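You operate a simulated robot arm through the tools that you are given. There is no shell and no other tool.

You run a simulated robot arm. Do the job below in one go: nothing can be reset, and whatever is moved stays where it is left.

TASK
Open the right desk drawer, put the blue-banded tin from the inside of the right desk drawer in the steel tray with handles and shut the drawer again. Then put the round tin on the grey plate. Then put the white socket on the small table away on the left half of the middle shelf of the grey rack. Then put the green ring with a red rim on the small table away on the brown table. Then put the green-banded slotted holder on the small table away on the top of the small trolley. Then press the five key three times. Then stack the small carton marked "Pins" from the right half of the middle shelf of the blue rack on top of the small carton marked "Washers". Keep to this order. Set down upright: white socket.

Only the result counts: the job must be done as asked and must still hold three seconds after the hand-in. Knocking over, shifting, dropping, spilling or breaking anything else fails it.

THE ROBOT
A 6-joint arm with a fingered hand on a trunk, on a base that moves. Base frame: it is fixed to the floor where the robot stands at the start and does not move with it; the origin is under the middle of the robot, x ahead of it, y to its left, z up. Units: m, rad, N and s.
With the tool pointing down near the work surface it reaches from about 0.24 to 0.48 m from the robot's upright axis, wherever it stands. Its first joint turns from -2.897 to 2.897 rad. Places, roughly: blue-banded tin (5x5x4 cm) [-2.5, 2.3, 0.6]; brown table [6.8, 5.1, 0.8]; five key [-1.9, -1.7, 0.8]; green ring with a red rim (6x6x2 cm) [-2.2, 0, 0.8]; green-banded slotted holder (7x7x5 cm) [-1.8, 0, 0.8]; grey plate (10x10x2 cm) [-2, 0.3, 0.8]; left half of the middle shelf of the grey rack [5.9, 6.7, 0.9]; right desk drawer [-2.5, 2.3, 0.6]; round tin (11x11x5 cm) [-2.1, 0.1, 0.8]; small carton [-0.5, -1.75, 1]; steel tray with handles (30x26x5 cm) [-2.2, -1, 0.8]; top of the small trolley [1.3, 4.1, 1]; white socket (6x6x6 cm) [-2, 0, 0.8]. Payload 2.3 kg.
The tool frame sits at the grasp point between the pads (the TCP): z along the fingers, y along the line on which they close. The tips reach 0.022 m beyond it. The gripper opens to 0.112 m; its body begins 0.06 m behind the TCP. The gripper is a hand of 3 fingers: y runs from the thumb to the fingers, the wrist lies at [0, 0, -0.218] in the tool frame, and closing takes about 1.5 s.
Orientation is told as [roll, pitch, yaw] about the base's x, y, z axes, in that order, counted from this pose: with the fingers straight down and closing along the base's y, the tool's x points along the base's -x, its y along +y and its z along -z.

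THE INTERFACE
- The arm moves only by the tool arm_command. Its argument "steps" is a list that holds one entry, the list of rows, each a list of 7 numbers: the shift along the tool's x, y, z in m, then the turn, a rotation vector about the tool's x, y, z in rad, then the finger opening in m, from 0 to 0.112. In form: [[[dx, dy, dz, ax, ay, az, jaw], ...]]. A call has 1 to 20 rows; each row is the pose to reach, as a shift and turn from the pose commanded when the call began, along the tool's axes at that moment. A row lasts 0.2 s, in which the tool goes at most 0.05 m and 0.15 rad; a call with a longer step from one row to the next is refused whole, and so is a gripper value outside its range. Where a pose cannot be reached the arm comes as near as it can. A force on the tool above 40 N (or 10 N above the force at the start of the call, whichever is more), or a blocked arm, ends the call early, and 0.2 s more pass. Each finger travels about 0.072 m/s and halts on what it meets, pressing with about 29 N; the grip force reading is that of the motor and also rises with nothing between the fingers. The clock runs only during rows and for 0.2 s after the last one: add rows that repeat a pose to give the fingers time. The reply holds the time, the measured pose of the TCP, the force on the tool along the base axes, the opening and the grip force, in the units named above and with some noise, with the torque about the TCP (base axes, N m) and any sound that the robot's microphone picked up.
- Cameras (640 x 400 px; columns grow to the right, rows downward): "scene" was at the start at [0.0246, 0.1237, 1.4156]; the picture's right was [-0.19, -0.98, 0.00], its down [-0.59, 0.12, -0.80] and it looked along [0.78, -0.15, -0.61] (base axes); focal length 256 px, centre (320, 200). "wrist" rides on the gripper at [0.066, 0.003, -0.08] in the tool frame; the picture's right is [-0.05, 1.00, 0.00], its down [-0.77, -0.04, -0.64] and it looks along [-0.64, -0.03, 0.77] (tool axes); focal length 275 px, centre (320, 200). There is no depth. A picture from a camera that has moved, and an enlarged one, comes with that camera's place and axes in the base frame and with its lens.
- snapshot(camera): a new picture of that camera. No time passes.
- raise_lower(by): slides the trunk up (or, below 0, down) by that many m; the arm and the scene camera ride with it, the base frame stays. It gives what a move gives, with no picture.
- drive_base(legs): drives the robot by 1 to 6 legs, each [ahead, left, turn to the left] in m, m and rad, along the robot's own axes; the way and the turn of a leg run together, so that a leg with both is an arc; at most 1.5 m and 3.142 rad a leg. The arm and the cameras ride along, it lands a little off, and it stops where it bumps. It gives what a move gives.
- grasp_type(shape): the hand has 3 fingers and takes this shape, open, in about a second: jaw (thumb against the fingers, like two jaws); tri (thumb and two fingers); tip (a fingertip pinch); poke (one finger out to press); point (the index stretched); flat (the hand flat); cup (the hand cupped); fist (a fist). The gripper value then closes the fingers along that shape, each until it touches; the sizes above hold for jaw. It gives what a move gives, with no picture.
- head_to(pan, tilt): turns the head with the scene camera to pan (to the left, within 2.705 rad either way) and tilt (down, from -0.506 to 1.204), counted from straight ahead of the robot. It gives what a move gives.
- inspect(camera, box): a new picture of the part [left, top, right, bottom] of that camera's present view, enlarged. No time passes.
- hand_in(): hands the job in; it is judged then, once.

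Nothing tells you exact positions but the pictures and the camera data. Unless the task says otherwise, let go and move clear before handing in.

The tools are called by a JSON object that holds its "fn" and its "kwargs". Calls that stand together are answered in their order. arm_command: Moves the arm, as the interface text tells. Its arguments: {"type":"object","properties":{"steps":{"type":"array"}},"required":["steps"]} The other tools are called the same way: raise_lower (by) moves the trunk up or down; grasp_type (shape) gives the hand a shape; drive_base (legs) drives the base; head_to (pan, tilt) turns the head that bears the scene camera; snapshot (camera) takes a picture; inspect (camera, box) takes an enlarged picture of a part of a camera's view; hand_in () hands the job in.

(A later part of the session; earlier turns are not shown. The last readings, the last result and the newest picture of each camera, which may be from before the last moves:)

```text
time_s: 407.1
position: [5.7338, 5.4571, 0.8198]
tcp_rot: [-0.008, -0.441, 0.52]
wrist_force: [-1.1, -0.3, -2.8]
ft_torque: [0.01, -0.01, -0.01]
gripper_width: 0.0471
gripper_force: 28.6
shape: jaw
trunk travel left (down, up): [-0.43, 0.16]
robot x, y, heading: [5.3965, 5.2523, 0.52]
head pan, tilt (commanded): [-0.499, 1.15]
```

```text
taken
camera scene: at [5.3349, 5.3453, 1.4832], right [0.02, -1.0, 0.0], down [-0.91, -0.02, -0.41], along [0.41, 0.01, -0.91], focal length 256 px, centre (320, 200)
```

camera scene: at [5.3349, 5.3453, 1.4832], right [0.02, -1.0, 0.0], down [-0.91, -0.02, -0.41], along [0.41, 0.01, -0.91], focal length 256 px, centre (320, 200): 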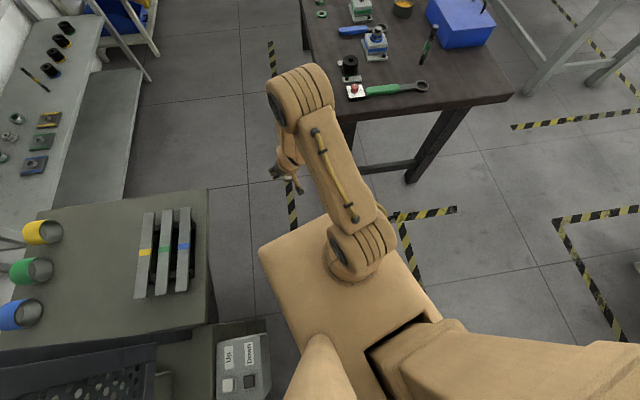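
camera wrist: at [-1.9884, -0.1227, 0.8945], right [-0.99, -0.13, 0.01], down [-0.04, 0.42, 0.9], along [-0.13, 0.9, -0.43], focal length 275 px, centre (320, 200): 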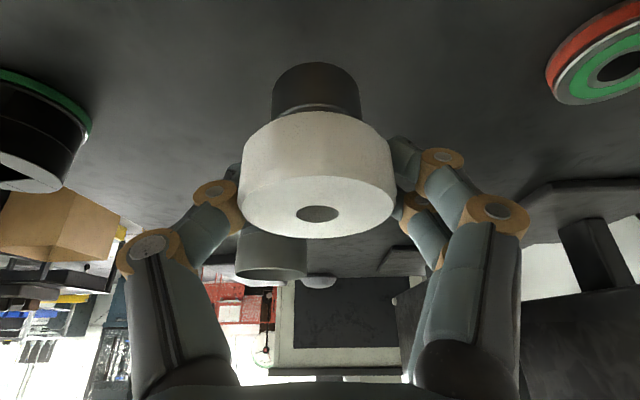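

Both clearances are a few centimetres. I shift another 3 cm right and go on straight.

{"fn": "drive_base", "kwargs": {"legs": [[0, -0.03, 0], [0.4, 0, 0]]}}

{"fn": "snapshot", "kwargs": {"camera": "scene"}}

{"fn": "head_to", "kwargs": {"pan": 0.6, "tilt": 1.15}}

{"fn": "snapshot", "kwargs": {"camera": "scene"}}

```text
time_s: 410.0
position: [6.0976, 5.6261, 0.8192]
tcp_rot: [-0.007, -0.439, 0.513]
wrist_force: [0.5, 1.7, -2.4]
ft_torque: [-0.03, 0.0, -0.02]
gripper_width: 0.0471
gripper_force: 29.0
shape: jaw
trunk travel left (down, up): [-0.43, 0.16]
robot x, y, heading: [5.7619, 5.4222, 0.512]
head pan, tilt (commanded): [-0.499, 1.15]
```

```text
taken
camera scene: at [5.6999, 5.518, 1.4832], right [0.01, -1.0, 0.0], down [-0.91, -0.01, -0.41], along [0.41, 0.01, -0.91], focal length 256 px, centre (320, 200)
```

scene: 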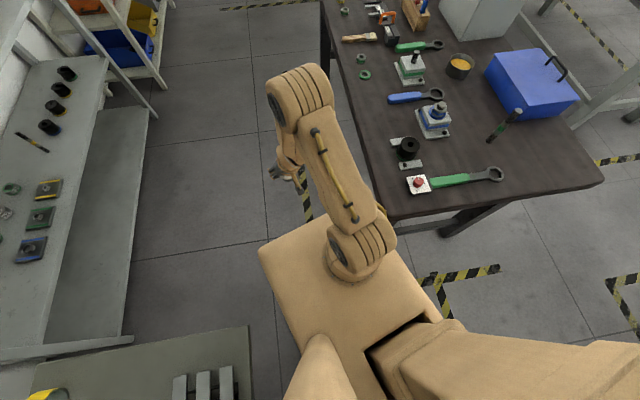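

```text
time_s: 411.4
position: [6.0968, 5.6257, 0.8197]
tcp_rot: [-0.005, -0.441, 0.515]
wrist_force: [0.9, -0.5, -3.4]
ft_torque: [0.01, 0.04, -0.05]
gripper_width: 0.0466
gripper_force: 28.6
shape: jaw
trunk travel left (down, up): [-0.43, 0.16]
robot x, y, heading: [5.7631, 5.4242, 0.511]
head pan, tilt (commanded): [0.6, 1.15]
```

```text
taken
camera scene: at [5.6661, 5.5702, 1.4832], right [0.9, -0.44, 0.0], down [-0.4, -0.82, -0.41], along [0.18, 0.37, -0.91], focal length 256 px, centre (320, 200)
```

scene: 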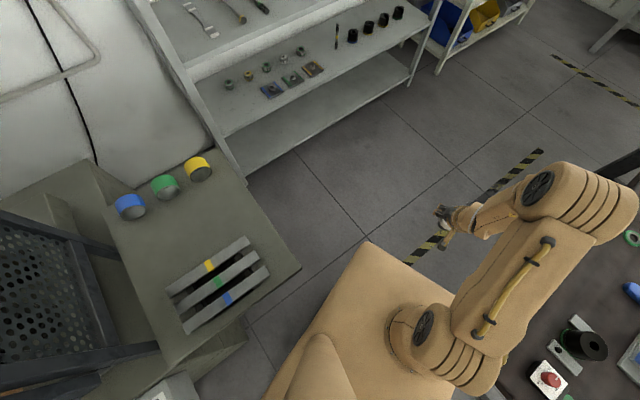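

Passed the narrow part. I continue ahead, then ease left into the space before the rack and turn to face it.

{"fn": "drive_base", "kwargs": {"legs": [[0.35, 0, 0], [0.2, 0.15, 0], [0, 0, 1.224]]}}

{"fn": "head_to", "kwargs": {"pan": 0.0, "tilt": 0.6}}

{"fn": "snapshot", "kwargs": {"camera": "scene"}}

```text
time_s: 418.1
position: [6.1037, 6.2157, 0.8199]
tcp_rot: [-0.007, -0.441, 1.711]
wrist_force: [-0.7, -1.3, -1.8]
ft_torque: [0.0, -0.01, -0.01]
gripper_width: 0.0467
gripper_force: 29.8
shape: jaw
trunk travel left (down, up): [-0.43, 0.16]
robot x, y, heading: [6.1693, 5.8261, 1.714]
head pan, tilt (commanded): [0.6, 1.15]
```

```text
time_s: 419.1
position: [6.1036, 6.2152, 0.8193]
tcp_rot: [-0.008, -0.442, 1.712]
wrist_force: [0.5, 0.1, -2.5]
ft_torque: [0.0, 0.01, -0.02]
gripper_width: 0.0467
gripper_force: 28.7
shape: jaw
trunk travel left (down, up): [-0.43, 0.16]
robot x, y, heading: [6.1729, 5.8259, 1.713]
head pan, tilt (commanded): [0.0, 0.6]
```

```text
taken
camera scene: at [6.0255, 5.8375, 1.5249], right [0.99, 0.14, 0.0], down [0.08, -0.56, -0.82], along [-0.12, 0.82, -0.57], focal length 256 px, centre (320, 200)
```

scene: 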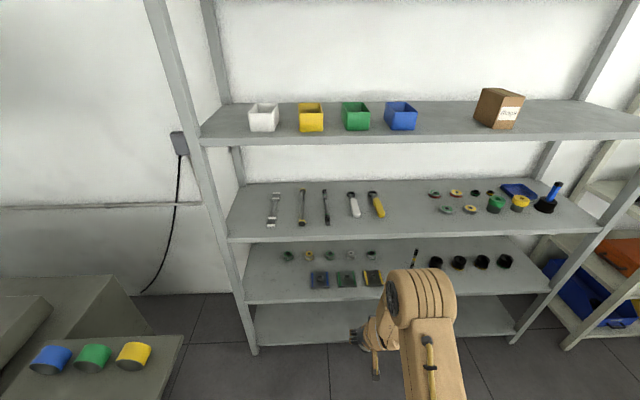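

Everything on the shelf is clear to see: a free spot at its front, left half, is at about [6.12, 6.634], shelf z 0.88. I raise the trunk so the socket clears the shelf lip and approach.

{"fn": "raise_lower", "kwargs": {"by": 0.145}}

{"fn": "drive_base", "kwargs": {"legs": [[0, -0.075, 0], [0.24, 0, 0]]}}

{"fn": "head_to", "kwargs": {"pan": -0.1, "tilt": 0.7}}

{"fn": "snapshot", "kwargs": {"camera": "scene"}}

{"fn": "snapshot", "kwargs": {"camera": "wrist"}}

```text
time_s: 420.8
position: [6.1032, 6.2159, 0.9637]
tcp_rot: [-0.006, -0.443, 1.711]
wrist_force: [-0.9, 0.0, -2.9]
ft_torque: [0.02, 0.02, -0.01]
gripper_width: 0.0467
gripper_force: 29.2
shape: jaw
trunk travel left (down, up): [-0.575, 0.015]
robot x, y, heading: [6.1681, 5.8296, 1.709]
head pan, tilt (commanded): [0.0, 0.6]
```

```text
time_s: 423.2
position: [6.1482, 6.4637, 0.9646]
tcp_rot: [-0.008, -0.44, 1.706]
wrist_force: [-0.1, 0.1, -2.8]
ft_torque: [0.0, 0.0, 0.04]
gripper_width: 0.0469
gripper_force: 29.1
shape: jaw
trunk travel left (down, up): [-0.575, 0.015]
robot x, y, heading: [6.2144, 6.0765, 1.706]
head pan, tilt (commanded): [0.0, 0.6]
```

```text
time_s: 423.9
position: [6.1493, 6.4638, 0.9646]
tcp_rot: [-0.007, -0.442, 1.708]
wrist_force: [-0.2, 0.5, -2.3]
ft_torque: [0.01, 0.0, -0.02]
gripper_width: 0.0467
gripper_force: 29.3
shape: jaw
trunk travel left (down, up): [-0.575, 0.015]
robot x, y, heading: [6.2114, 6.0765, 1.708]
head pan, tilt (commanded): [-0.099, 0.7]
```

```text
taken
camera scene: at [6.0781, 6.0821, 1.6614], right [1.0, 0.04, 0.0], down [0.02, -0.64, -0.77], along [-0.03, 0.76, -0.64], focal length 256 px, centre (320, 200)
```

scene: 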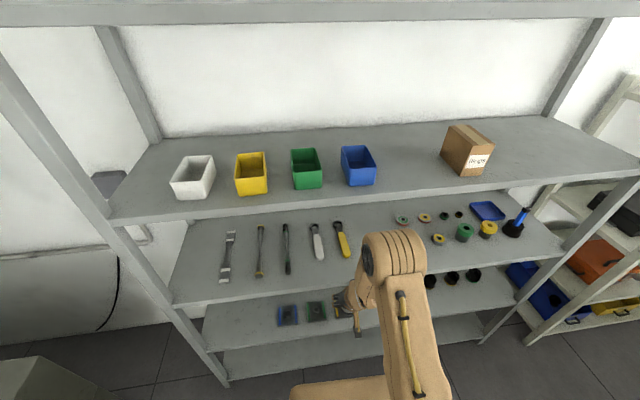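

```text
taken
camera wrist: at [6.1575, 6.3685, 1.0093], right [-1.0, -0.09, 0.01], down [-0.03, 0.43, 0.9], along [-0.09, 0.9, -0.43], focal length 275 px, centre (320, 200)
```

wrist: 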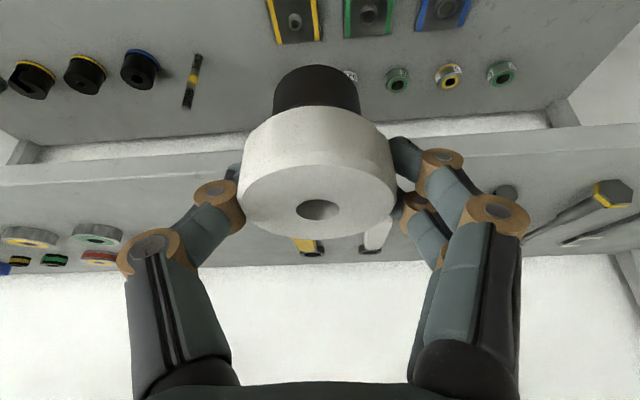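

The socket is just in front of the shelf lip. I zoom in to compare the lip height with the socket's bottom before going in.

{"fn": "inspect", "kwargs": {"camera": "wrist", "box": [100, 50, 420, 270]}}

{"fn": "inspect", "kwargs": {"camera": "scene", "box": [280, 200, 440, 340]}}

```text
1.82 times, centred on (260, 160) of wrist
camera zoom: at [6.1575, 6.3685, 1.0093], right [-1.0, -0.09, 0.01], down [-0.03, 0.43, 0.9], along [-0.09, 0.9, -0.43], focal length 500 px, centre (429, 273)
```

zoom: 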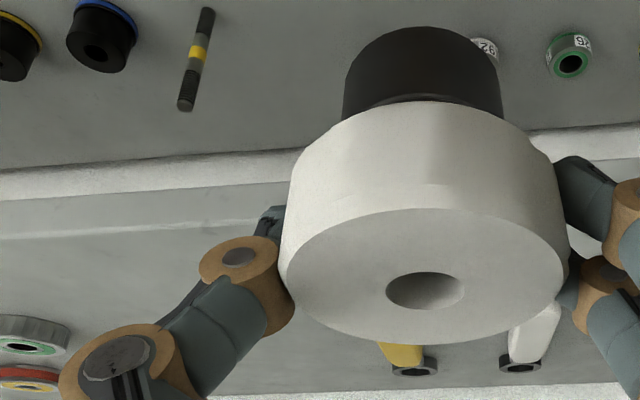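

```text
2.86 times, centred on (360, 270) of scene
camera zoom: at [6.0781, 6.0821, 1.6614], right [1.0, 0.04, 0.0], down [0.02, -0.64, -0.77], along [-0.03, 0.76, -0.64], focal length 731 px, centre (206, 0)
```

zoom: 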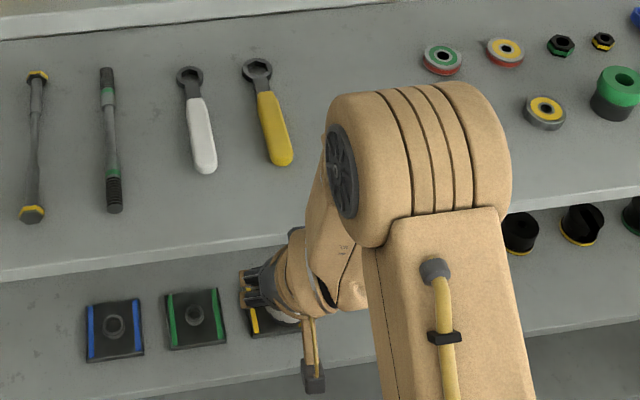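

The lip's top is at about z 0.885; the socket's bottom is 1.5 cm above it. I move straight in another 10 cm and check.

{"fn": "drive_base", "kwargs": {"legs": [[0.1, 0.005, 0]]}}

{"fn": "snapshot", "kwargs": {"camera": "wrist"}}

{"fn": "snapshot", "kwargs": {"camera": "scene"}}

```text
time_s: 425.0
position: [6.132, 6.5611, 0.964]
tcp_rot: [-0.007, -0.44, 1.708]
wrist_force: [0.2, 0.0, -3.4]
ft_torque: [-0.03, -0.01, -0.03]
gripper_width: 0.0468
gripper_force: 28.9
shape: jaw
trunk travel left (down, up): [-0.575, 0.015]
robot x, y, heading: [6.1941, 6.1728, 1.708]
head pan, tilt (commanded): [-0.099, 0.7]
```

```text
taken
camera wrist: at [6.1387, 6.467, 1.0092], right [-1.0, -0.09, 0.01], down [-0.03, 0.43, 0.9], along [-0.09, 0.9, -0.43], focal length 275 px, centre (320, 200)
```

wrist: 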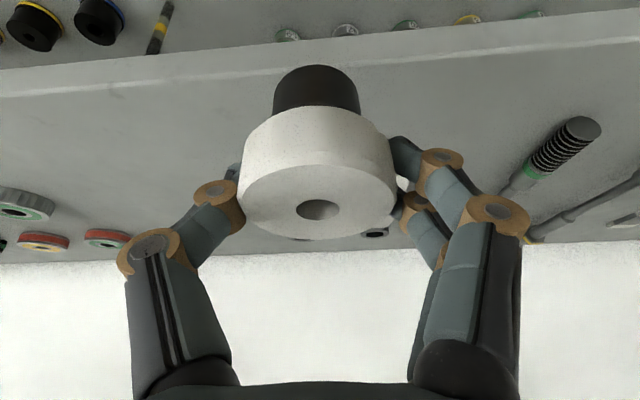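

```text
taken
camera scene: at [6.0595, 6.1809, 1.6613], right [1.0, 0.04, 0.0], down [0.02, -0.64, -0.76], along [-0.03, 0.76, -0.64], focal length 256 px, centre (320, 200)
```

scene: 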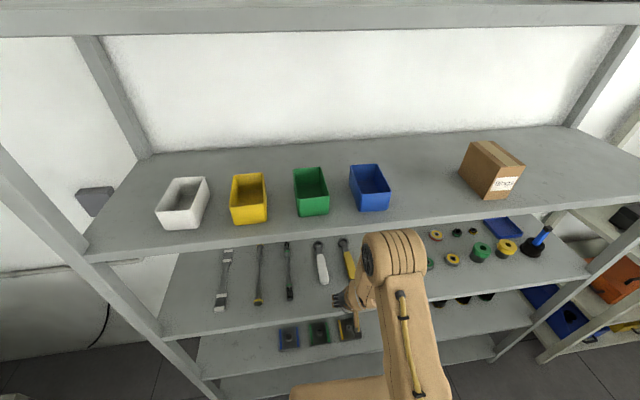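

{"fn": "drive_base", "kwargs": {"legs": [[0.045, 0, 0]]}}

{"fn": "snapshot", "kwargs": {"camera": "wrist"}}

{"fn": "inspect", "kwargs": {"camera": "scene", "box": [260, 180, 460, 340]}}

```text
time_s: 425.9
position: [6.1238, 6.6066, 0.9638]
tcp_rot: [-0.003, -0.439, 1.706]
wrist_force: [-1.1, 0.3, -2.6]
ft_torque: [0.01, -0.03, -0.03]
gripper_width: 0.0468
gripper_force: 29.3
shape: jaw
trunk travel left (down, up): [-0.575, 0.015]
robot x, y, heading: [6.187, 6.2177, 1.706]
head pan, tilt (commanded): [-0.099, 0.7]
```

```text
taken
camera wrist: at [6.1326, 6.5124, 1.009], right [-1.0, -0.09, 0.01], down [-0.03, 0.43, 0.9], along [-0.09, 0.9, -0.43], focal length 275 px, centre (320, 200)
```

wrist: 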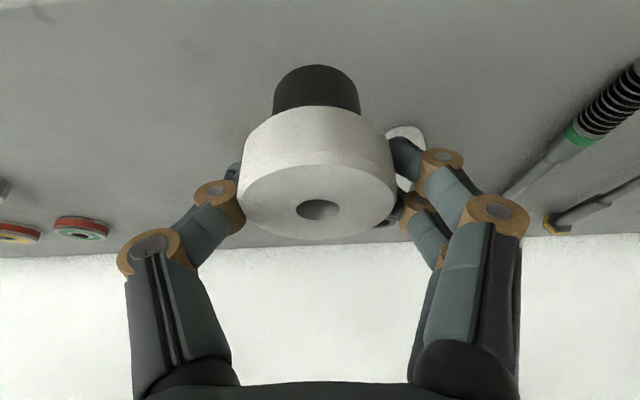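

```text
2.50 times, centred on (360, 260) of scene
camera zoom: at [6.0532, 6.2267, 1.6613], right [1.0, 0.04, 0.0], down [0.02, -0.64, -0.76], along [-0.03, 0.76, -0.65], focal length 639 px, centre (220, 50)
```

zoom: 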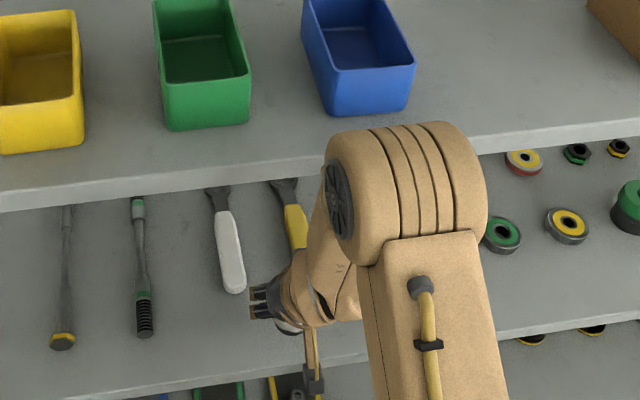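

The socket is over the shelf, well inside its edge. I lower it in small steps until it touches.

{"fn": "arm_command", "kwargs": {"steps": [[[0.0017, 0, 0.0036, 0, 0, 0, 0.03], [0.0034, 0, 0.0072, 0, 0, 0, 0.03], [0.0043, 0, 0.0091, 0, 0, 0, 0.03], [0.0043, 0, 0.0091, 0, 0, 0, 0.03]]]}}

{"fn": "arm_command", "kwargs": {"steps": [[[0.0009, 0, 0.0018, 0, 0, 0, 0.03], [0.0017, 0, 0.0036, 0, 0, 0, 0.03], [0.0017, 0, 0.0036, 0, 0, 0, 0.03]]]}}

```text
time_s: 426.9
position: [6.1248, 6.606, 0.9542]
tcp_rot: [-0.004, -0.439, 1.707]
wrist_force: [-0.2, 0.0, -3.3]
ft_torque: [0.01, -0.01, -0.02]
gripper_width: 0.0467
gripper_force: 28.6
shape: jaw
trunk travel left (down, up): [-0.575, 0.015]
robot x, y, heading: [6.1896, 6.2224, 1.709]
head pan, tilt (commanded): [-0.099, 0.7]
```

```text
time_s: 427.7
position: [6.1257, 6.6065, 0.9501]
tcp_rot: [-0.007, -0.439, 1.705]
wrist_force: [0.7, 0.8, -2.6]
ft_torque: [0.01, 0.0, 0.01]
gripper_width: 0.0468
gripper_force: 29.5
shape: jaw
trunk travel left (down, up): [-0.575, 0.015]
robot x, y, heading: [6.1872, 6.2215, 1.706]
head pan, tilt (commanded): [-0.099, 0.7]
```

{"fn": "arm_command", "kwargs": {"steps": [[[0.0009, 0, 0.0018, 0, 0, 0, 0.03], [0.0017, 0, 0.0036, 0, 0, 0, 0.03], [0.0017, 0, 0.0036, 0, 0, 0, 0.03]]]}}

{"fn": "arm_command", "kwargs": {"steps": [[[0.0009, 0, 0.0018, 0, 0, 0, 0.03], [0.0017, 0, 0.0036, 0, 0, 0, 0.03], [0.0017, 0, 0.0036, 0, 0, 0, 0.03]]]}}

{"fn": "snapshot", "kwargs": {"camera": "wrist"}}

```text
time_s: 428.5
position: [6.1247, 6.6054, 0.9472]
tcp_rot: [-0.005, -0.441, 1.707]
wrist_force: [0.7, 0.1, -2.9]
ft_torque: [-0.01, -0.01, -0.01]
gripper_width: 0.0469
gripper_force: 29.0
shape: jaw
trunk travel left (down, up): [-0.575, 0.015]
robot x, y, heading: [6.187, 6.2211, 1.709]
head pan, tilt (commanded): [-0.099, 0.7]
```

```text
time_s: 429.3
position: [6.1259, 6.6061, 0.9435]
tcp_rot: [-0.008, -0.44, 1.709]
wrist_force: [-0.1, 0.5, -3.4]
ft_torque: [-0.03, 0.02, 0.03]
gripper_width: 0.0469
gripper_force: 29.4
shape: jaw
trunk travel left (down, up): [-0.575, 0.015]
robot x, y, heading: [6.1883, 6.2205, 1.706]
head pan, tilt (commanded): [-0.099, 0.7]
```

```text
taken
camera wrist: at [6.1329, 6.5119, 0.9876], right [-1.0, -0.09, 0.01], down [-0.03, 0.43, 0.9], along [-0.09, 0.9, -0.43], focal length 275 px, centre (320, 200)
```

wrist: 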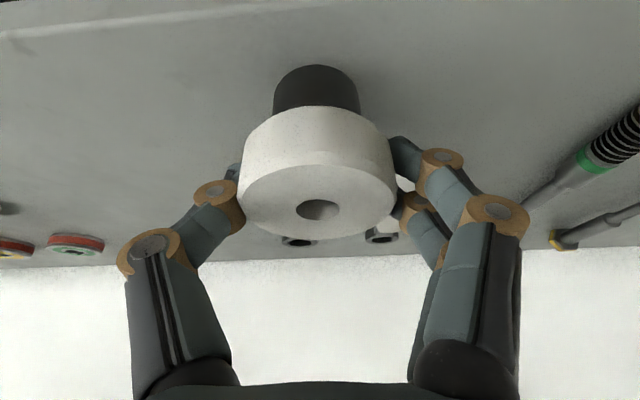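

{"fn": "arm_command", "kwargs": {"steps": [[[0.0009, 0, 0.0018, 0, 0, 0, 0.03], [0.0017, 0, 0.0036, 0, 0, 0, 0.03], [0.0017, 0, 0.0036, 0, 0, 0, 0.03]]]}}

{"fn": "arm_command", "kwargs": {"steps": [[[0.0009, 0, 0.0018, 0, 0, 0, 0.03], [0.0017, 0, 0.0036, 0, 0, 0, 0.03], [0.0017, 0, 0.0036, 0, 0, 0, 0.03]]]}}

{"fn": "snapshot", "kwargs": {"camera": "wrist"}}

```text
time_s: 430.1
position: [6.1248, 6.6061, 0.938]
tcp_rot: [-0.006, -0.44, 1.706]
wrist_force: [-0.1, -0.7, -3.7]
ft_torque: [-0.02, -0.02, 0.0]
gripper_width: 0.0467
gripper_force: 28.7
shape: jaw
trunk travel left (down, up): [-0.575, 0.015]
robot x, y, heading: [6.188, 6.2191, 1.708]
head pan, tilt (commanded): [-0.099, 0.7]
```

```text
time_s: 430.9
position: [6.1244, 6.6057, 0.9348]
tcp_rot: [-0.006, -0.442, 1.707]
wrist_force: [0.4, -0.8, -2.6]
ft_torque: [-0.02, 0.0, 0.01]
gripper_width: 0.0464
gripper_force: 29.1
shape: jaw
trunk travel left (down, up): [-0.575, 0.015]
robot x, y, heading: [6.1893, 6.2212, 1.702]
head pan, tilt (commanded): [-0.099, 0.7]
```

```text
taken
camera wrist: at [6.1329, 6.5118, 0.9793], right [-1.0, -0.09, 0.01], down [-0.03, 0.43, 0.9], along [-0.09, 0.9, -0.43], focal length 275 px, centre (320, 200)
```

wrist: 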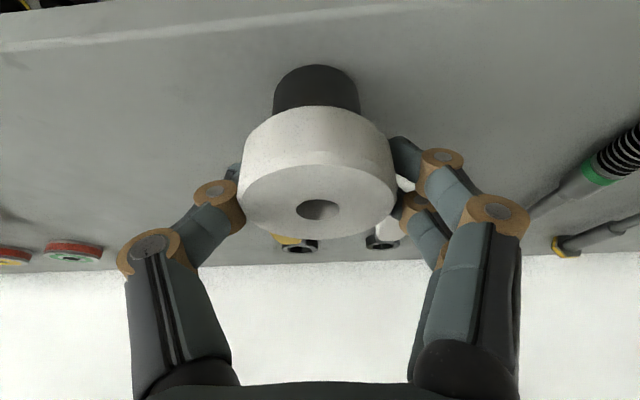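

The shelf is a little lower and farther than estimated, so the socket would stand close to the edge. I move 2.5 cm further in before setting it down.

{"fn": "drive_base", "kwargs": {"legs": [[0.025, 0, 0]]}}

{"fn": "arm_command", "kwargs": {"steps": [[[0.0009, 0, 0.0018, 0, 0, 0, 0.03], [0.0017, 0, 0.0036, 0, 0, 0, 0.03], [0.0017, 0, 0.0036, 0, 0, 0, 0.03]]]}}

{"fn": "arm_command", "kwargs": {"steps": [[[0.0009, 0, 0.0018, 0, 0, 0, 0.03], [0.0017, 0, 0.0036, 0, 0, 0, 0.03], [0.0017, 0, 0.0036, 0, 0, 0, 0.03]]]}}

{"fn": "snapshot", "kwargs": {"camera": "wrist"}}

```text
time_s: 431.7
position: [6.1208, 6.6304, 0.9336]
tcp_rot: [-0.005, -0.44, 1.711]
wrist_force: [0.1, 0.2, -3.7]
ft_torque: [-0.03, -0.02, -0.01]
gripper_width: 0.0466
gripper_force: 29.3
shape: jaw
trunk travel left (down, up): [-0.575, 0.015]
robot x, y, heading: [6.1844, 6.2427, 1.706]
head pan, tilt (commanded): [-0.099, 0.7]
```

```text
time_s: 432.5
position: [6.1209, 6.6295, 0.9313]
tcp_rot: [-0.005, -0.441, 1.708]
wrist_force: [0.4, 3.1, 10.4]
ft_torque: [0.0, -0.03, 0.01]
gripper_width: 0.0467
gripper_force: 28.8
shape: jaw
trunk travel left (down, up): [-0.575, 0.015]
robot x, y, heading: [6.1826, 6.2434, 1.708]
head pan, tilt (commanded): [-0.099, 0.7]
```

```text
time_s: 433.3
position: [6.1219, 6.63, 0.9286]
tcp_rot: [-0.006, -0.446, 1.708]
wrist_force: [0.2, 7.5, 30.5]
ft_torque: [0.35, -0.38, -0.04]
gripper_width: 0.0469
gripper_force: 29.1
shape: jaw
trunk travel left (down, up): [-0.575, 0.015]
robot x, y, heading: [6.1841, 6.2424, 1.703]
head pan, tilt (commanded): [-0.099, 0.7]
```

```text
taken
camera wrist: at [6.1298, 6.5357, 0.9727], right [-1.0, -0.09, 0.01], down [-0.03, 0.42, 0.91], along [-0.09, 0.9, -0.42], focal length 275 px, centre (320, 200)
```

wrist: 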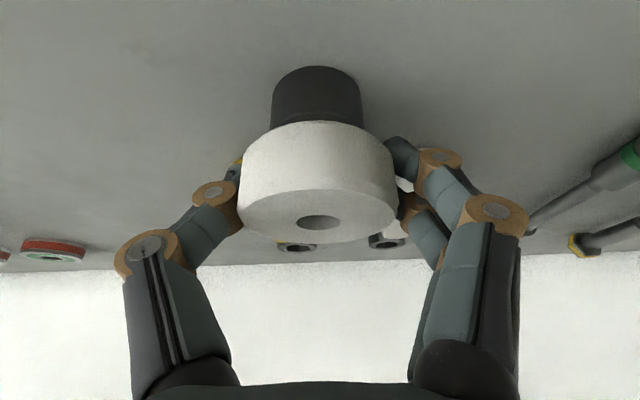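

Contact with the shelf. I relax slightly, open the fingers and check that the socket stands.

{"fn": "arm_command", "kwargs": {"steps": [[[-0.0013, 0, -0.0027, 0, 0, 0, 0.03], [-0.0013, 0, -0.0027, 0, 0, 0, 0.05], [-0.0013, 0, -0.0027, 0, 0, 0, 0.07], [-0.0013, 0, -0.0027, 0, 0, 0, 0.085], [-0.0013, 0, -0.0027, 0, 0, 0, 0.085], [-0.0013, 0, -0.0027, 0, 0, 0, 0.085]]]}}

{"fn": "snapshot", "kwargs": {"camera": "wrist"}}

```text
time_s: 434.7
position: [6.1202, 6.6297, 0.9316]
tcp_rot: [-0.004, -0.44, 1.71]
wrist_force: [-1.3, 0.3, -0.2]
ft_torque: [-0.03, 0.03, 0.0]
gripper_width: 0.0848
gripper_force: 0.1
shape: jaw
trunk travel left (down, up): [-0.575, 0.015]
robot x, y, heading: [6.1853, 6.2423, 1.709]
head pan, tilt (commanded): [-0.099, 0.7]
```

```text
taken
camera wrist: at [6.1292, 6.5359, 0.9744], right [-1.0, -0.09, 0.01], down [-0.03, 0.43, 0.9], along [-0.09, 0.9, -0.43], focal length 275 px, centre (320, 200)
```

wrist: 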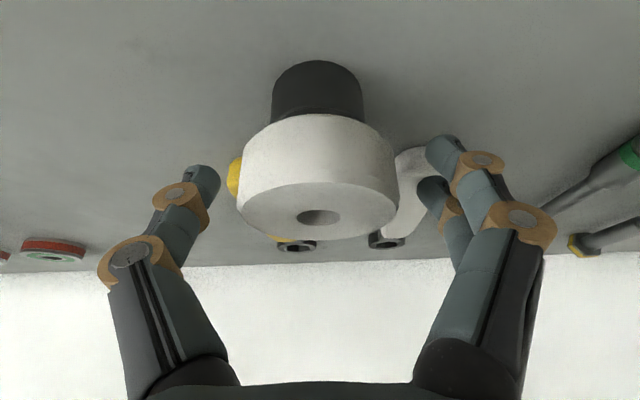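

The socket stands upright on its own. I back straight out.

{"fn": "drive_base", "kwargs": {"legs": [[-0.1, 0, 0]]}}

{"fn": "snapshot", "kwargs": {"camera": "wrist"}}

{"fn": "drive_base", "kwargs": {"legs": [[-0.3, 0, 0]]}}

{"fn": "head_to", "kwargs": {"pan": 0.0, "tilt": 0.6}}

{"fn": "inspect", "kwargs": {"camera": "scene", "box": [220, 120, 460, 280]}}

```text
time_s: 435.9
position: [6.1345, 6.5319, 0.9303]
tcp_rot: [-0.005, -0.442, 1.708]
wrist_force: [0.1, -0.7, 0.7]
ft_torque: [0.02, -0.02, -0.03]
gripper_width: 0.0846
gripper_force: 0.1
shape: jaw
trunk travel left (down, up): [-0.575, 0.015]
robot x, y, heading: [6.198, 6.1453, 1.706]
head pan, tilt (commanded): [-0.099, 0.7]
```

```text
taken
camera wrist: at [6.1429, 6.4374, 0.9745], right [-1.0, -0.09, 0.01], down [-0.03, 0.43, 0.9], along [-0.09, 0.9, -0.43], focal length 275 px, centre (320, 200)
```

wrist: 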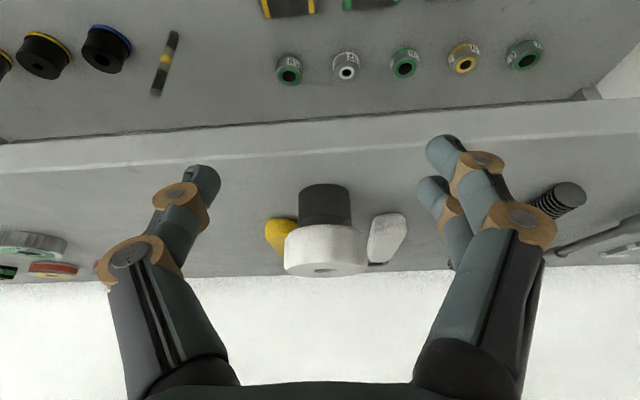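

```text
time_s: 437.9
position: [6.1753, 6.2314, 0.9298]
tcp_rot: [-0.005, -0.442, 1.709]
wrist_force: [0.0, -0.2, -0.8]
ft_torque: [-0.02, -0.01, -0.02]
gripper_width: 0.0847
gripper_force: 0.0
shape: jaw
trunk travel left (down, up): [-0.575, 0.015]
robot x, y, heading: [6.2444, 5.8463, 1.714]
head pan, tilt (commanded): [-0.099, 0.7]
```

```text
time_s: 438.6
position: [6.1751, 6.2329, 0.9296]
tcp_rot: [-0.006, -0.439, 1.708]
wrist_force: [-0.9, -0.4, 0.3]
ft_torque: [0.03, 0.03, 0.04]
gripper_width: 0.0845
gripper_force: 0.1
shape: jaw
trunk travel left (down, up): [-0.575, 0.015]
robot x, y, heading: [6.2416, 5.8457, 1.709]
head pan, tilt (commanded): [0.0, 0.6]
```

```text
2.50 times, centred on (340, 200) of scene
camera zoom: at [6.096, 5.854, 1.6699], right [0.99, 0.14, 0.0], down [0.08, -0.56, -0.82], along [-0.11, 0.82, -0.57], focal length 639 px, centre (270, 200)
```

zoom: 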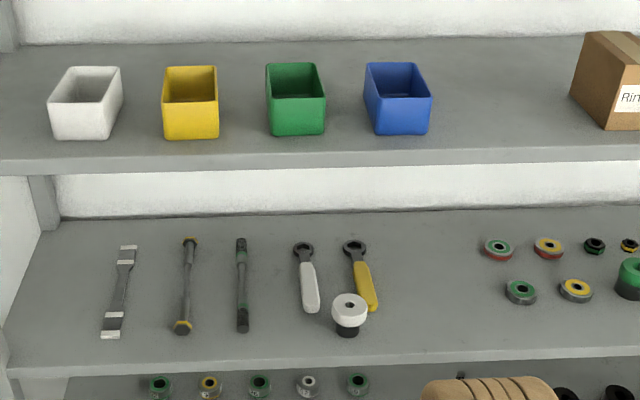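

The white socket stands upright on the left half of the middle shelf, touching nothing. Before leaving I look at the brown table, the next destination.

{"fn": "head_to", "kwargs": {"pan": -2.3, "tilt": 0.8}}

{"fn": "snapshot", "kwargs": {"camera": "scene"}}

{"fn": "head_to", "kwargs": {"pan": 2.6, "tilt": 0.9}}

{"fn": "snapshot", "kwargs": {"camera": "scene"}}

```text
time_s: 440.8
position: [6.1756, 6.2321, 0.9306]
tcp_rot: [-0.005, -0.441, 1.708]
wrist_force: [-0.6, 0.2, 0.0]
ft_torque: [0.0, -0.01, 0.01]
gripper_width: 0.0846
gripper_force: 0.0
shape: jaw
trunk travel left (down, up): [-0.575, 0.015]
robot x, y, heading: [6.2393, 5.846, 1.708]
head pan, tilt (commanded): [-2.3, 0.799]
```

```text
taken
camera scene: at [6.175, 5.7215, 1.6531], right [-0.56, -0.83, 0.0], down [-0.59, 0.4, -0.7], along [0.58, -0.39, -0.72], focal length 256 px, centre (320, 200)
```

scene: 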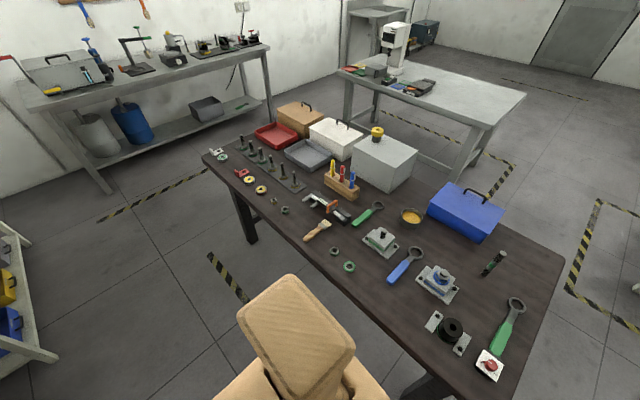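

```text
time_s: 444.6
position: [6.1746, 6.2321, 0.9305]
tcp_rot: [-0.006, -0.443, 1.708]
wrist_force: [0.3, -0.3, 0.3]
ft_torque: [0.01, -0.03, -0.02]
gripper_width: 0.0847
gripper_force: 0.0
shape: jaw
trunk travel left (down, up): [-0.575, 0.015]
robot x, y, heading: [6.2381, 5.8454, 1.709]
head pan, tilt (commanded): [2.601, 0.901]
```

```text
taken
camera scene: at [6.0783, 5.697, 1.6452], right [-0.92, 0.39, 0.0], down [0.31, 0.72, -0.62], along [-0.24, -0.57, -0.78], focal length 256 px, centre (320, 200)
```

scene: 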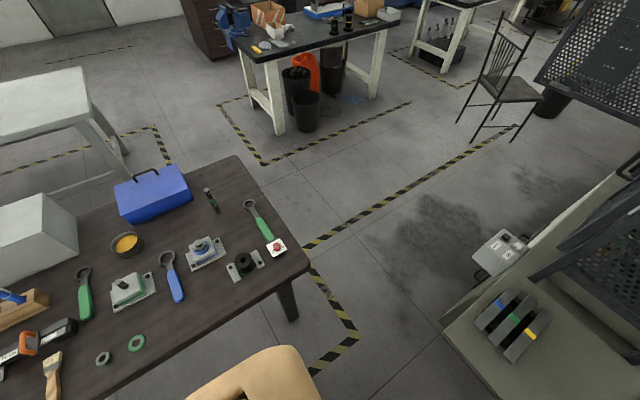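

The brown table has a free spot near its right end corner at about [6.17, 4.83]. I untilt the hand and retrace my way back to the small table for the ring.

{"fn": "arm_command", "kwargs": {"steps": [[[0, 0, 0, 0, 0.11, 0, 0.085], [0, 0, 0, 0, 0.22, 0, 0.085], [0, 0, 0, 0, 0.33, 0, 0.085], [0, 0, 0, 0, 0.44, 0, 0.085], [0, 0, 0, 0, 0.44, 0, 0.085]]]}}

{"fn": "raise_lower", "kwargs": {"by": -0.13}}

{"fn": "drive_base", "kwargs": {"legs": [[-0.01, 0.072, 0], [0, 0, -1.198], [-0.2, -0.15, 0], [-0.35, 0, 0]]}}

{"fn": "head_to", "kwargs": {"pan": 2.5, "tilt": 1.1}}

{"fn": "snapshot", "kwargs": {"camera": "scene"}}

```text
time_s: 445.8
position: [6.1745, 6.2317, 0.93]
tcp_rot: [-0.006, 0.001, 1.706]
wrist_force: [-0.3, -0.4, 0.3]
ft_torque: [-0.03, -0.04, 0.02]
gripper_width: 0.0849
gripper_force: 0.0
shape: jaw
out of reach, approached as far as the arm can: row 2
trunk travel left (down, up): [-0.575, 0.015]
robot x, y, heading: [6.2398, 5.8463, 1.706]
head pan, tilt (commanded): [2.601, 0.901]
```

```text
time_s: 447.4
position: [6.1741, 6.2313, 0.8004]
tcp_rot: [-0.005, -0.001, 1.708]
wrist_force: [-0.3, 0.2, 0.0]
ft_torque: [0.03, 0.0, -0.01]
gripper_width: 0.0847
gripper_force: 0.1
shape: jaw
trunk travel left (down, up): [-0.445, 0.145]
robot x, y, heading: [6.2394, 5.8471, 1.707]
head pan, tilt (commanded): [2.601, 0.901]
```

```text
time_s: 454.7
position: [6.0993, 5.6275, 0.8003]
tcp_rot: [-0.006, 0.0, 0.498]
wrist_force: [0.2, -0.7, -0.2]
ft_torque: [-0.01, -0.05, 0.01]
gripper_width: 0.0848
gripper_force: 0.0
shape: jaw
trunk travel left (down, up): [-0.445, 0.145]
robot x, y, heading: [5.7592, 5.4281, 0.497]
head pan, tilt (commanded): [2.601, 0.901]
```

```text
time_s: 455.5
position: [6.0991, 5.6281, 0.8004]
tcp_rot: [-0.006, -0.002, 0.497]
wrist_force: [-0.5, 0.3, -0.9]
ft_torque: [-0.02, -0.01, -0.02]
gripper_width: 0.0846
gripper_force: 0.1
shape: jaw
trunk travel left (down, up): [-0.445, 0.145]
robot x, y, heading: [5.7599, 5.4282, 0.498]
head pan, tilt (commanded): [2.499, 1.1]
```

```text
taken
camera scene: at [5.5776, 5.5332, 1.5014], right [0.14, 0.99, 0.0], down [0.88, -0.13, -0.45], along [-0.45, 0.06, -0.89], focal length 256 px, centre (320, 200)
```

scene: 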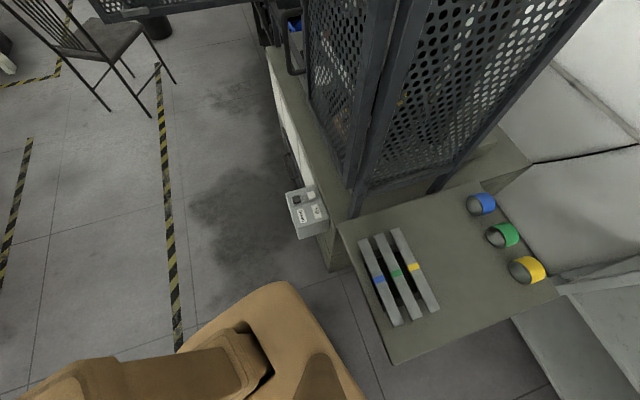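

The way back is clear of the control box. I back out through the passage and retrace the aisle.

{"fn": "drive_base", "kwargs": {"legs": [[-0.65, 0, 0], [0, 0, -0.31], [-0.51, -1.107, 0]]}}

{"fn": "raise_lower", "kwargs": {"by": 0.1}}

{"fn": "head_to", "kwargs": {"pan": 2.6, "tilt": 0.6}}

{"fn": "snapshot", "kwargs": {"camera": "scene"}}

```text
time_s: 465.9
position: [5.2651, 4.0242, 0.7992]
tcp_rot: [-0.004, -0.002, 0.19]
wrist_force: [0.1, -0.3, 0.2]
ft_torque: [-0.01, 0.02, -0.02]
gripper_width: 0.0848
gripper_force: 0.1
shape: jaw
trunk travel left (down, up): [-0.445, 0.145]
robot x, y, heading: [4.884, 3.9407, 0.191]
head pan, tilt (commanded): [2.499, 1.1]
```

```text
time_s: 467.2
position: [5.2644, 4.0245, 0.9005]
tcp_rot: [-0.006, -0.002, 0.192]
wrist_force: [-0.2, -0.2, 0.3]
ft_torque: [-0.01, 0.0, 0.02]
gripper_width: 0.0849
gripper_force: 0.0
shape: jaw
trunk travel left (down, up): [-0.545, 0.045]
robot x, y, heading: [4.88, 3.9394, 0.189]
head pan, tilt (commanded): [2.499, 1.1]
```

```text
time_s: 468.1
position: [5.2658, 4.0252, 0.8991]
tcp_rot: [-0.005, -0.002, 0.191]
wrist_force: [-0.1, 0.3, -0.4]
ft_torque: [0.03, -0.01, -0.01]
gripper_width: 0.085
gripper_force: 0.1
shape: jaw
trunk travel left (down, up): [-0.545, 0.045]
robot x, y, heading: [4.8841, 3.9418, 0.197]
head pan, tilt (commanded): [2.601, 0.6]
```

```text
taken
camera scene: at [4.7126, 4.0957, 1.6399], right [0.34, 0.94, 0.0], down [0.53, -0.19, -0.82], along [-0.78, 0.28, -0.57], focal length 256 px, centre (320, 200)
```

scene: 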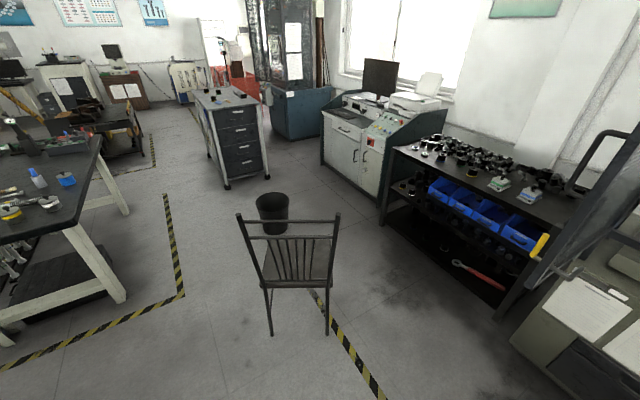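

The aisle is free between chair and bench. I back along it as I came.

{"fn": "drive_base", "kwargs": {"legs": [[-1.42, 0, 0], [-1.42, 0, 0]]}}

{"fn": "drive_base", "kwargs": {"legs": [[-0.9, 0, 0], [0, -0.85, 0], [0, -0.9, 0], [-1.0, 0, 0]]}}

{"fn": "head_to", "kwargs": {"pan": 2.6, "tilt": 0.6}}

{"fn": "snapshot", "kwargs": {"camera": "scene"}}

```text
time_s: 481.8
position: [2.4868, 3.5267, 0.8994]
tcp_rot: [-0.004, -0.002, 0.17]
wrist_force: [0.0, 0.3, 0.9]
ft_torque: [0.0, -0.02, 0.04]
gripper_width: 0.0848
gripper_force: 0.2
shape: jaw
trunk travel left (down, up): [-0.545, 0.045]
robot x, y, heading: [2.103, 3.4503, 0.172]
head pan, tilt (commanded): [2.601, 0.6]
```

```text
time_s: 499.6
position: [0.9206, 1.5008, 0.8995]
tcp_rot: [-0.005, -0.002, 0.176]
wrist_force: [0.2, -0.7, 0.0]
ft_torque: [0.0, -0.02, -0.02]
gripper_width: 0.085
gripper_force: 0.1
shape: jaw
trunk travel left (down, up): [-0.545, 0.045]
robot x, y, heading: [0.535, 1.423, 0.175]
head pan, tilt (commanded): [2.601, 0.6]
```

```text
time_s: 500.2
position: [0.9219, 1.5007, 0.8998]
tcp_rot: [-0.005, -0.004, 0.176]
wrist_force: [0.3, 0.1, -0.5]
ft_torque: [0.01, 0.02, -0.03]
gripper_width: 0.0848
gripper_force: 0.0
shape: jaw
trunk travel left (down, up): [-0.545, 0.045]
robot x, y, heading: [0.5341, 1.4227, 0.182]
head pan, tilt (commanded): [2.601, 0.6]
```

```text
taken
camera scene: at [0.3698, 1.5796, 1.64], right [0.35, 0.94, 0.0], down [0.53, -0.2, -0.83], along [-0.77, 0.29, -0.56], focal length 256 px, centre (320, 200)
```

scene: 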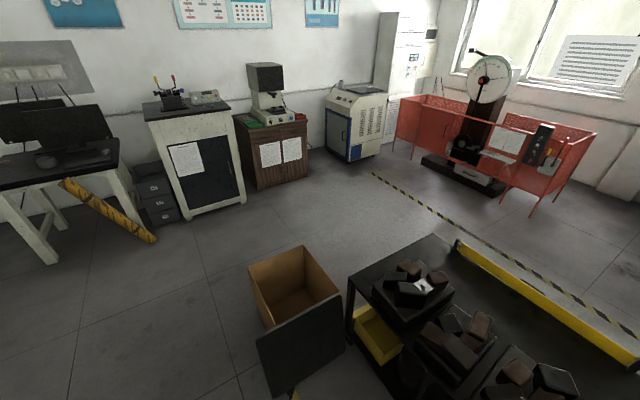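

I continue diagonally back to the mouth of the lane by the small table and turn to face its side.

{"fn": "drive_base", "kwargs": {"legs": [[-0.955, -0.675, 0], [-0.955, -0.675, 0], [0, 0, 1.565]]}}

{"fn": "head_to", "kwargs": {"pan": 0.6, "tilt": 0.8}}

{"fn": "snapshot", "kwargs": {"camera": "scene"}}

```text
time_s: 515.5
position: [-1.1639, 0.1465, 0.8996]
tcp_rot: [-0.005, -0.002, 1.773]
wrist_force: [-0.6, 1.1, 0.4]
ft_torque: [0.0, -0.05, 0.01]
gripper_width: 0.0849
gripper_force: 0.0
shape: jaw
trunk travel left (down, up): [-0.545, 0.045]
robot x, y, heading: [-1.0749, -0.2382, 1.771]
head pan, tilt (commanded): [2.601, 0.6]
```

```text
time_s: 517.4
position: [-1.1644, 0.1468, 0.8992]
tcp_rot: [-0.005, -0.002, 1.773]
wrist_force: [0.2, 0.3, -0.1]
ft_torque: [0.02, 0.0, -0.01]
gripper_width: 0.0849
gripper_force: 0.1
shape: jaw
trunk travel left (down, up): [-0.545, 0.045]
robot x, y, heading: [-1.0691, -0.2383, 1.777]
head pan, tilt (commanded): [0.6, 0.799]
```

```text
taken
camera scene: at [-1.2573, -0.2675, 1.6231], right [0.69, 0.72, 0.0], down [0.52, -0.5, -0.7], along [-0.5, 0.48, -0.72], focal length 256 px, centre (320, 200)
```

scene: 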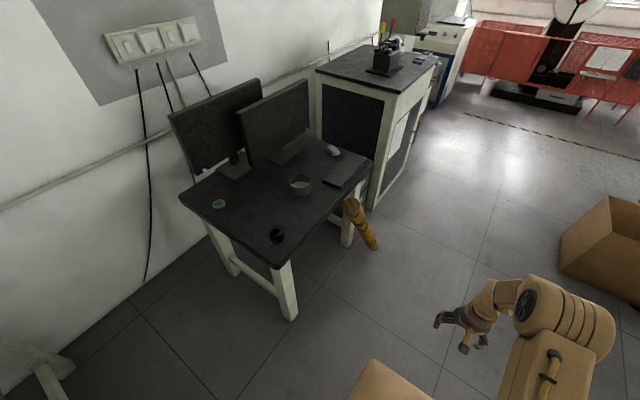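

I slide into the lane toward the ring.

{"fn": "drive_base", "kwargs": {"legs": [[0, 0, -0.026], [-0.005, 0.52, 0], [0, 0.516, 0]]}}

{"fn": "head_to", "kwargs": {"pan": 0.2, "tilt": 1.1}}

{"fn": "inspect", "kwargs": {"camera": "scene", "box": [260, 100, 460, 240]}}

{"fn": "snapshot", "kwargs": {"camera": "wrist"}}

```text
time_s: 523.4
position: [-2.165, -0.0437, 0.8998]
tcp_rot: [-0.005, -0.002, 1.752]
wrist_force: [-0.3, 0.8, -0.5]
ft_torque: [0.0, 0.05, 0.01]
gripper_width: 0.0847
gripper_force: 0.1
shape: jaw
trunk travel left (down, up): [-0.545, 0.045]
robot x, y, heading: [-2.0813, -0.4259, 1.755]
head pan, tilt (commanded): [0.6, 0.799]
```

```text
time_s: 524.2
position: [-2.1644, -0.0441, 0.9004]
tcp_rot: [-0.004, -0.003, 1.752]
wrist_force: [0.1, -0.3, -1.3]
ft_torque: [0.02, 0.01, 0.02]
gripper_width: 0.0849
gripper_force: 0.0
shape: jaw
trunk travel left (down, up): [-0.545, 0.045]
robot x, y, heading: [-2.0819, -0.4248, 1.758]
head pan, tilt (commanded): [0.201, 1.1]
```

```text
2.86 times, centred on (360, 170) of scene
camera zoom: at [-2.2332, -0.4533, 1.6014], right [0.93, 0.38, 0.0], down [0.33, -0.83, -0.45], along [-0.17, 0.42, -0.89], focal length 731 px, centre (206, 286)
```

zoom: 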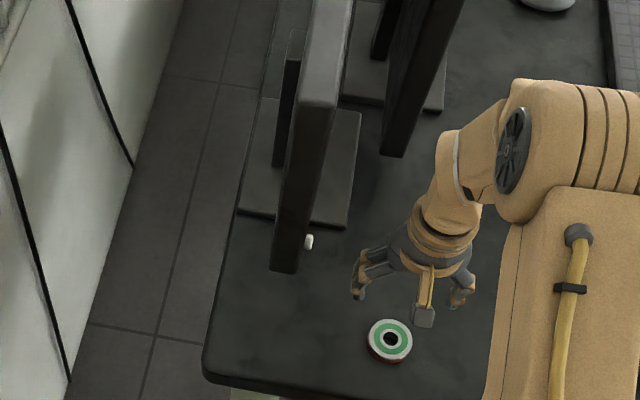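

```text
taken
camera wrist: at [-2.1565, -0.1097, 0.9803], right [-0.99, -0.14, -0.01], down [-0.11, 0.76, 0.64], along [-0.08, 0.63, -0.77], focal length 275 px, centre (320, 200)
```

wrist: 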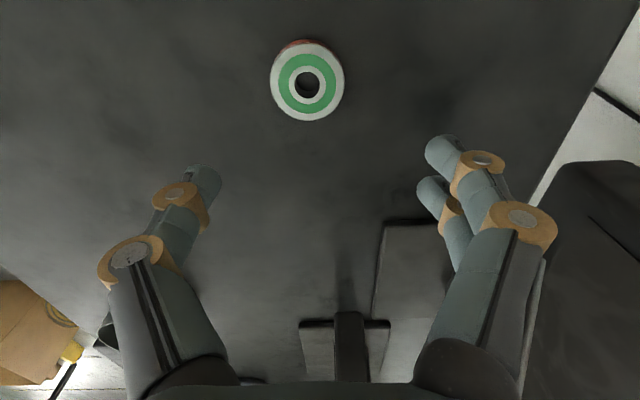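

Ring centre measured at [-2.155, -0.044]. I lower with the trunk to just above it, then align and go down the last bit with the arm.

{"fn": "arm_command", "kwargs": {"steps": [[[0.0013, -0.004, 0, 0, 0, 0, 0.09], [0.0013, -0.008, 0, 0, 0, 0, 0.09], [0.0013, -0.008, 0, 0, 0, 0, 0.09]]]}}

{"fn": "raise_lower", "kwargs": {"by": -0.095}}

{"fn": "snapshot", "kwargs": {"camera": "wrist"}}

```text
time_s: 525.0
position: [-2.1566, -0.0439, 0.8998]
tcp_rot: [-0.005, -0.002, 1.753]
wrist_force: [0.0, 0.2, -0.2]
ft_torque: [0.03, 0.0, 0.03]
gripper_width: 0.0901
gripper_force: 0.1
shape: jaw
trunk travel left (down, up): [-0.545, 0.045]
robot x, y, heading: [-2.0799, -0.4247, 1.756]
head pan, tilt (commanded): [0.201, 1.1]
```

```text
time_s: 526.3
position: [-2.1566, -0.0437, 0.8045]
tcp_rot: [-0.006, -0.002, 1.751]
wrist_force: [0.2, 1.0, 0.3]
ft_torque: [0.02, -0.01, -0.02]
gripper_width: 0.0899
gripper_force: 0.0
shape: jaw
trunk travel left (down, up): [-0.45, 0.14]
robot x, y, heading: [-2.0809, -0.4257, 1.752]
head pan, tilt (commanded): [0.201, 1.1]
```

```text
taken
camera wrist: at [-2.1484, -0.1095, 0.885], right [-0.99, -0.14, -0.01], down [-0.11, 0.76, 0.64], along [-0.08, 0.63, -0.77], focal length 275 px, centre (320, 200)
```

wrist: 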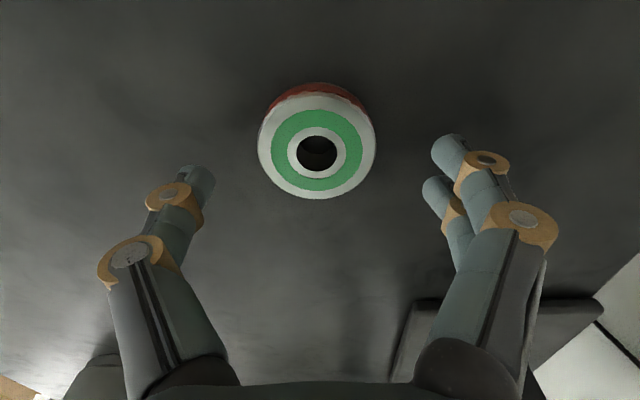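

Centred. I go down the last 2.5 cm and close.

{"fn": "arm_command", "kwargs": {"steps": [[[0, -0.001, 0.01, 0, 0, 0, 0.09], [0, -0.001, 0.02, 0, 0, 0, 0.09], [0, -0.001, 0.024, 0, 0, 0, 0.09], [0, -0.001, 0.024, 0, 0, 0, 0.09]]]}}

{"fn": "snapshot", "kwargs": {"camera": "wrist"}}

```text
time_s: 527.3
position: [-2.1547, -0.0427, 0.7811]
tcp_rot: [-0.007, -0.003, 1.752]
wrist_force: [2.2, 2.5, 14.8]
ft_torque: [-0.08, 0.72, -0.1]
gripper_width: 0.0892
gripper_force: 0.1
shape: jaw
trunk travel left (down, up): [-0.45, 0.14]
robot x, y, heading: [-2.0803, -0.4268, 1.751]
head pan, tilt (commanded): [0.201, 1.1]
```

```text
taken
camera wrist: at [-2.1465, -0.1086, 0.8618], right [-0.99, -0.13, 0.0], down [-0.11, 0.76, 0.64], along [-0.08, 0.63, -0.77], focal length 275 px, centre (320, 200)
```

wrist: 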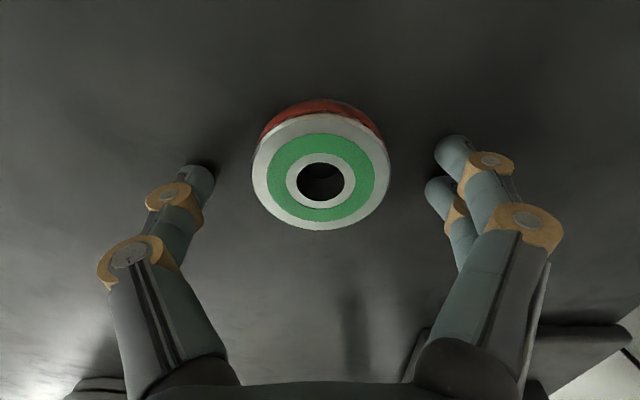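

The fingertips touch the desk. I rise 6 mm and close on the ring's rim.

{"fn": "arm_command", "kwargs": {"steps": [[[0, 0, -0.004, 0, 0, 0, 0.09], [0, 0, -0.006, 0, 0, 0, 0.075], [0, 0, -0.006, 0, 0, 0, 0.06], [0, 0, -0.006, 0, 0, 0, 0.05], [0, 0, -0.006, 0, 0, 0, 0.04], [0, 0, -0.006, 0, 0, 0, 0.03], [0, 0, -0.006, 0, 0, 0, 0.03]]]}}

{"fn": "snapshot", "kwargs": {"camera": "wrist"}}

```text
time_s: 528.9
position: [-2.1543, -0.0423, 0.7867]
tcp_rot: [-0.006, -0.001, 1.753]
wrist_force: [0.0, 0.8, -0.6]
ft_torque: [0.0, 0.02, 0.02]
gripper_width: 0.0432
gripper_force: 28.8
shape: jaw
trunk travel left (down, up): [-0.45, 0.14]
robot x, y, heading: [-2.0822, -0.425, 1.757]
head pan, tilt (commanded): [0.201, 1.1]
```

```text
taken
camera wrist: at [-2.1473, -0.1085, 0.8667], right [-0.99, -0.14, -0.01], down [-0.11, 0.76, 0.64], along [-0.08, 0.63, -0.77], focal length 275 px, centre (320, 200)
```

wrist: 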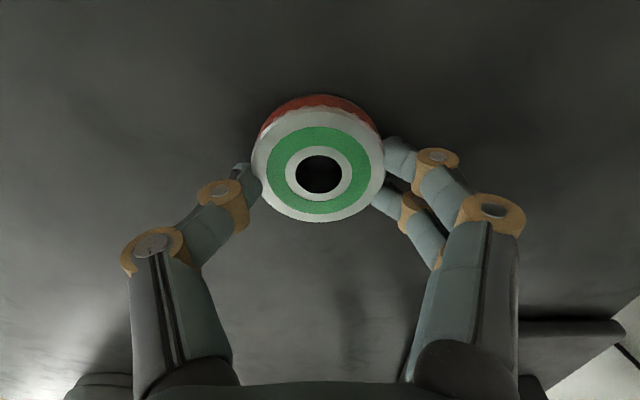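

The ring is gripped. I lift it.

{"fn": "arm_command", "kwargs": {"steps": [[[0, 0, -0.005, 0, 0, 0, 0.02], [0, 0, -0.015, 0, 0, 0, 0.02], [0, 0, -0.03, 0, 0, 0, 0.02], [0, 0, -0.05, 0, 0, 0, 0.02], [0, 0, -0.07, 0, 0, 0, 0.02], [0, 0, -0.07, 0, 0, 0, 0.02]]]}}

{"fn": "snapshot", "kwargs": {"camera": "wrist"}}

```text
time_s: 530.3
position: [-2.156, -0.0432, 0.8569]
tcp_rot: [-0.004, 0.0, 1.752]
wrist_force: [-0.8, -0.3, -2.0]
ft_torque: [-0.01, 0.05, -0.01]
gripper_width: 0.0436
gripper_force: 29.0
shape: jaw
trunk travel left (down, up): [-0.45, 0.14]
robot x, y, heading: [-2.0828, -0.4289, 1.759]
head pan, tilt (commanded): [0.201, 1.1]
```

```text
taken
camera wrist: at [-2.1489, -0.1103, 0.9366], right [-0.99, -0.14, -0.01], down [-0.11, 0.76, 0.64], along [-0.08, 0.63, -0.77], focal length 275 px, centre (320, 200)
```

wrist: 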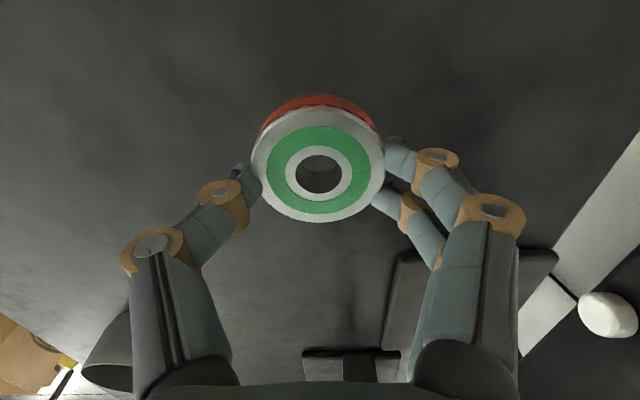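

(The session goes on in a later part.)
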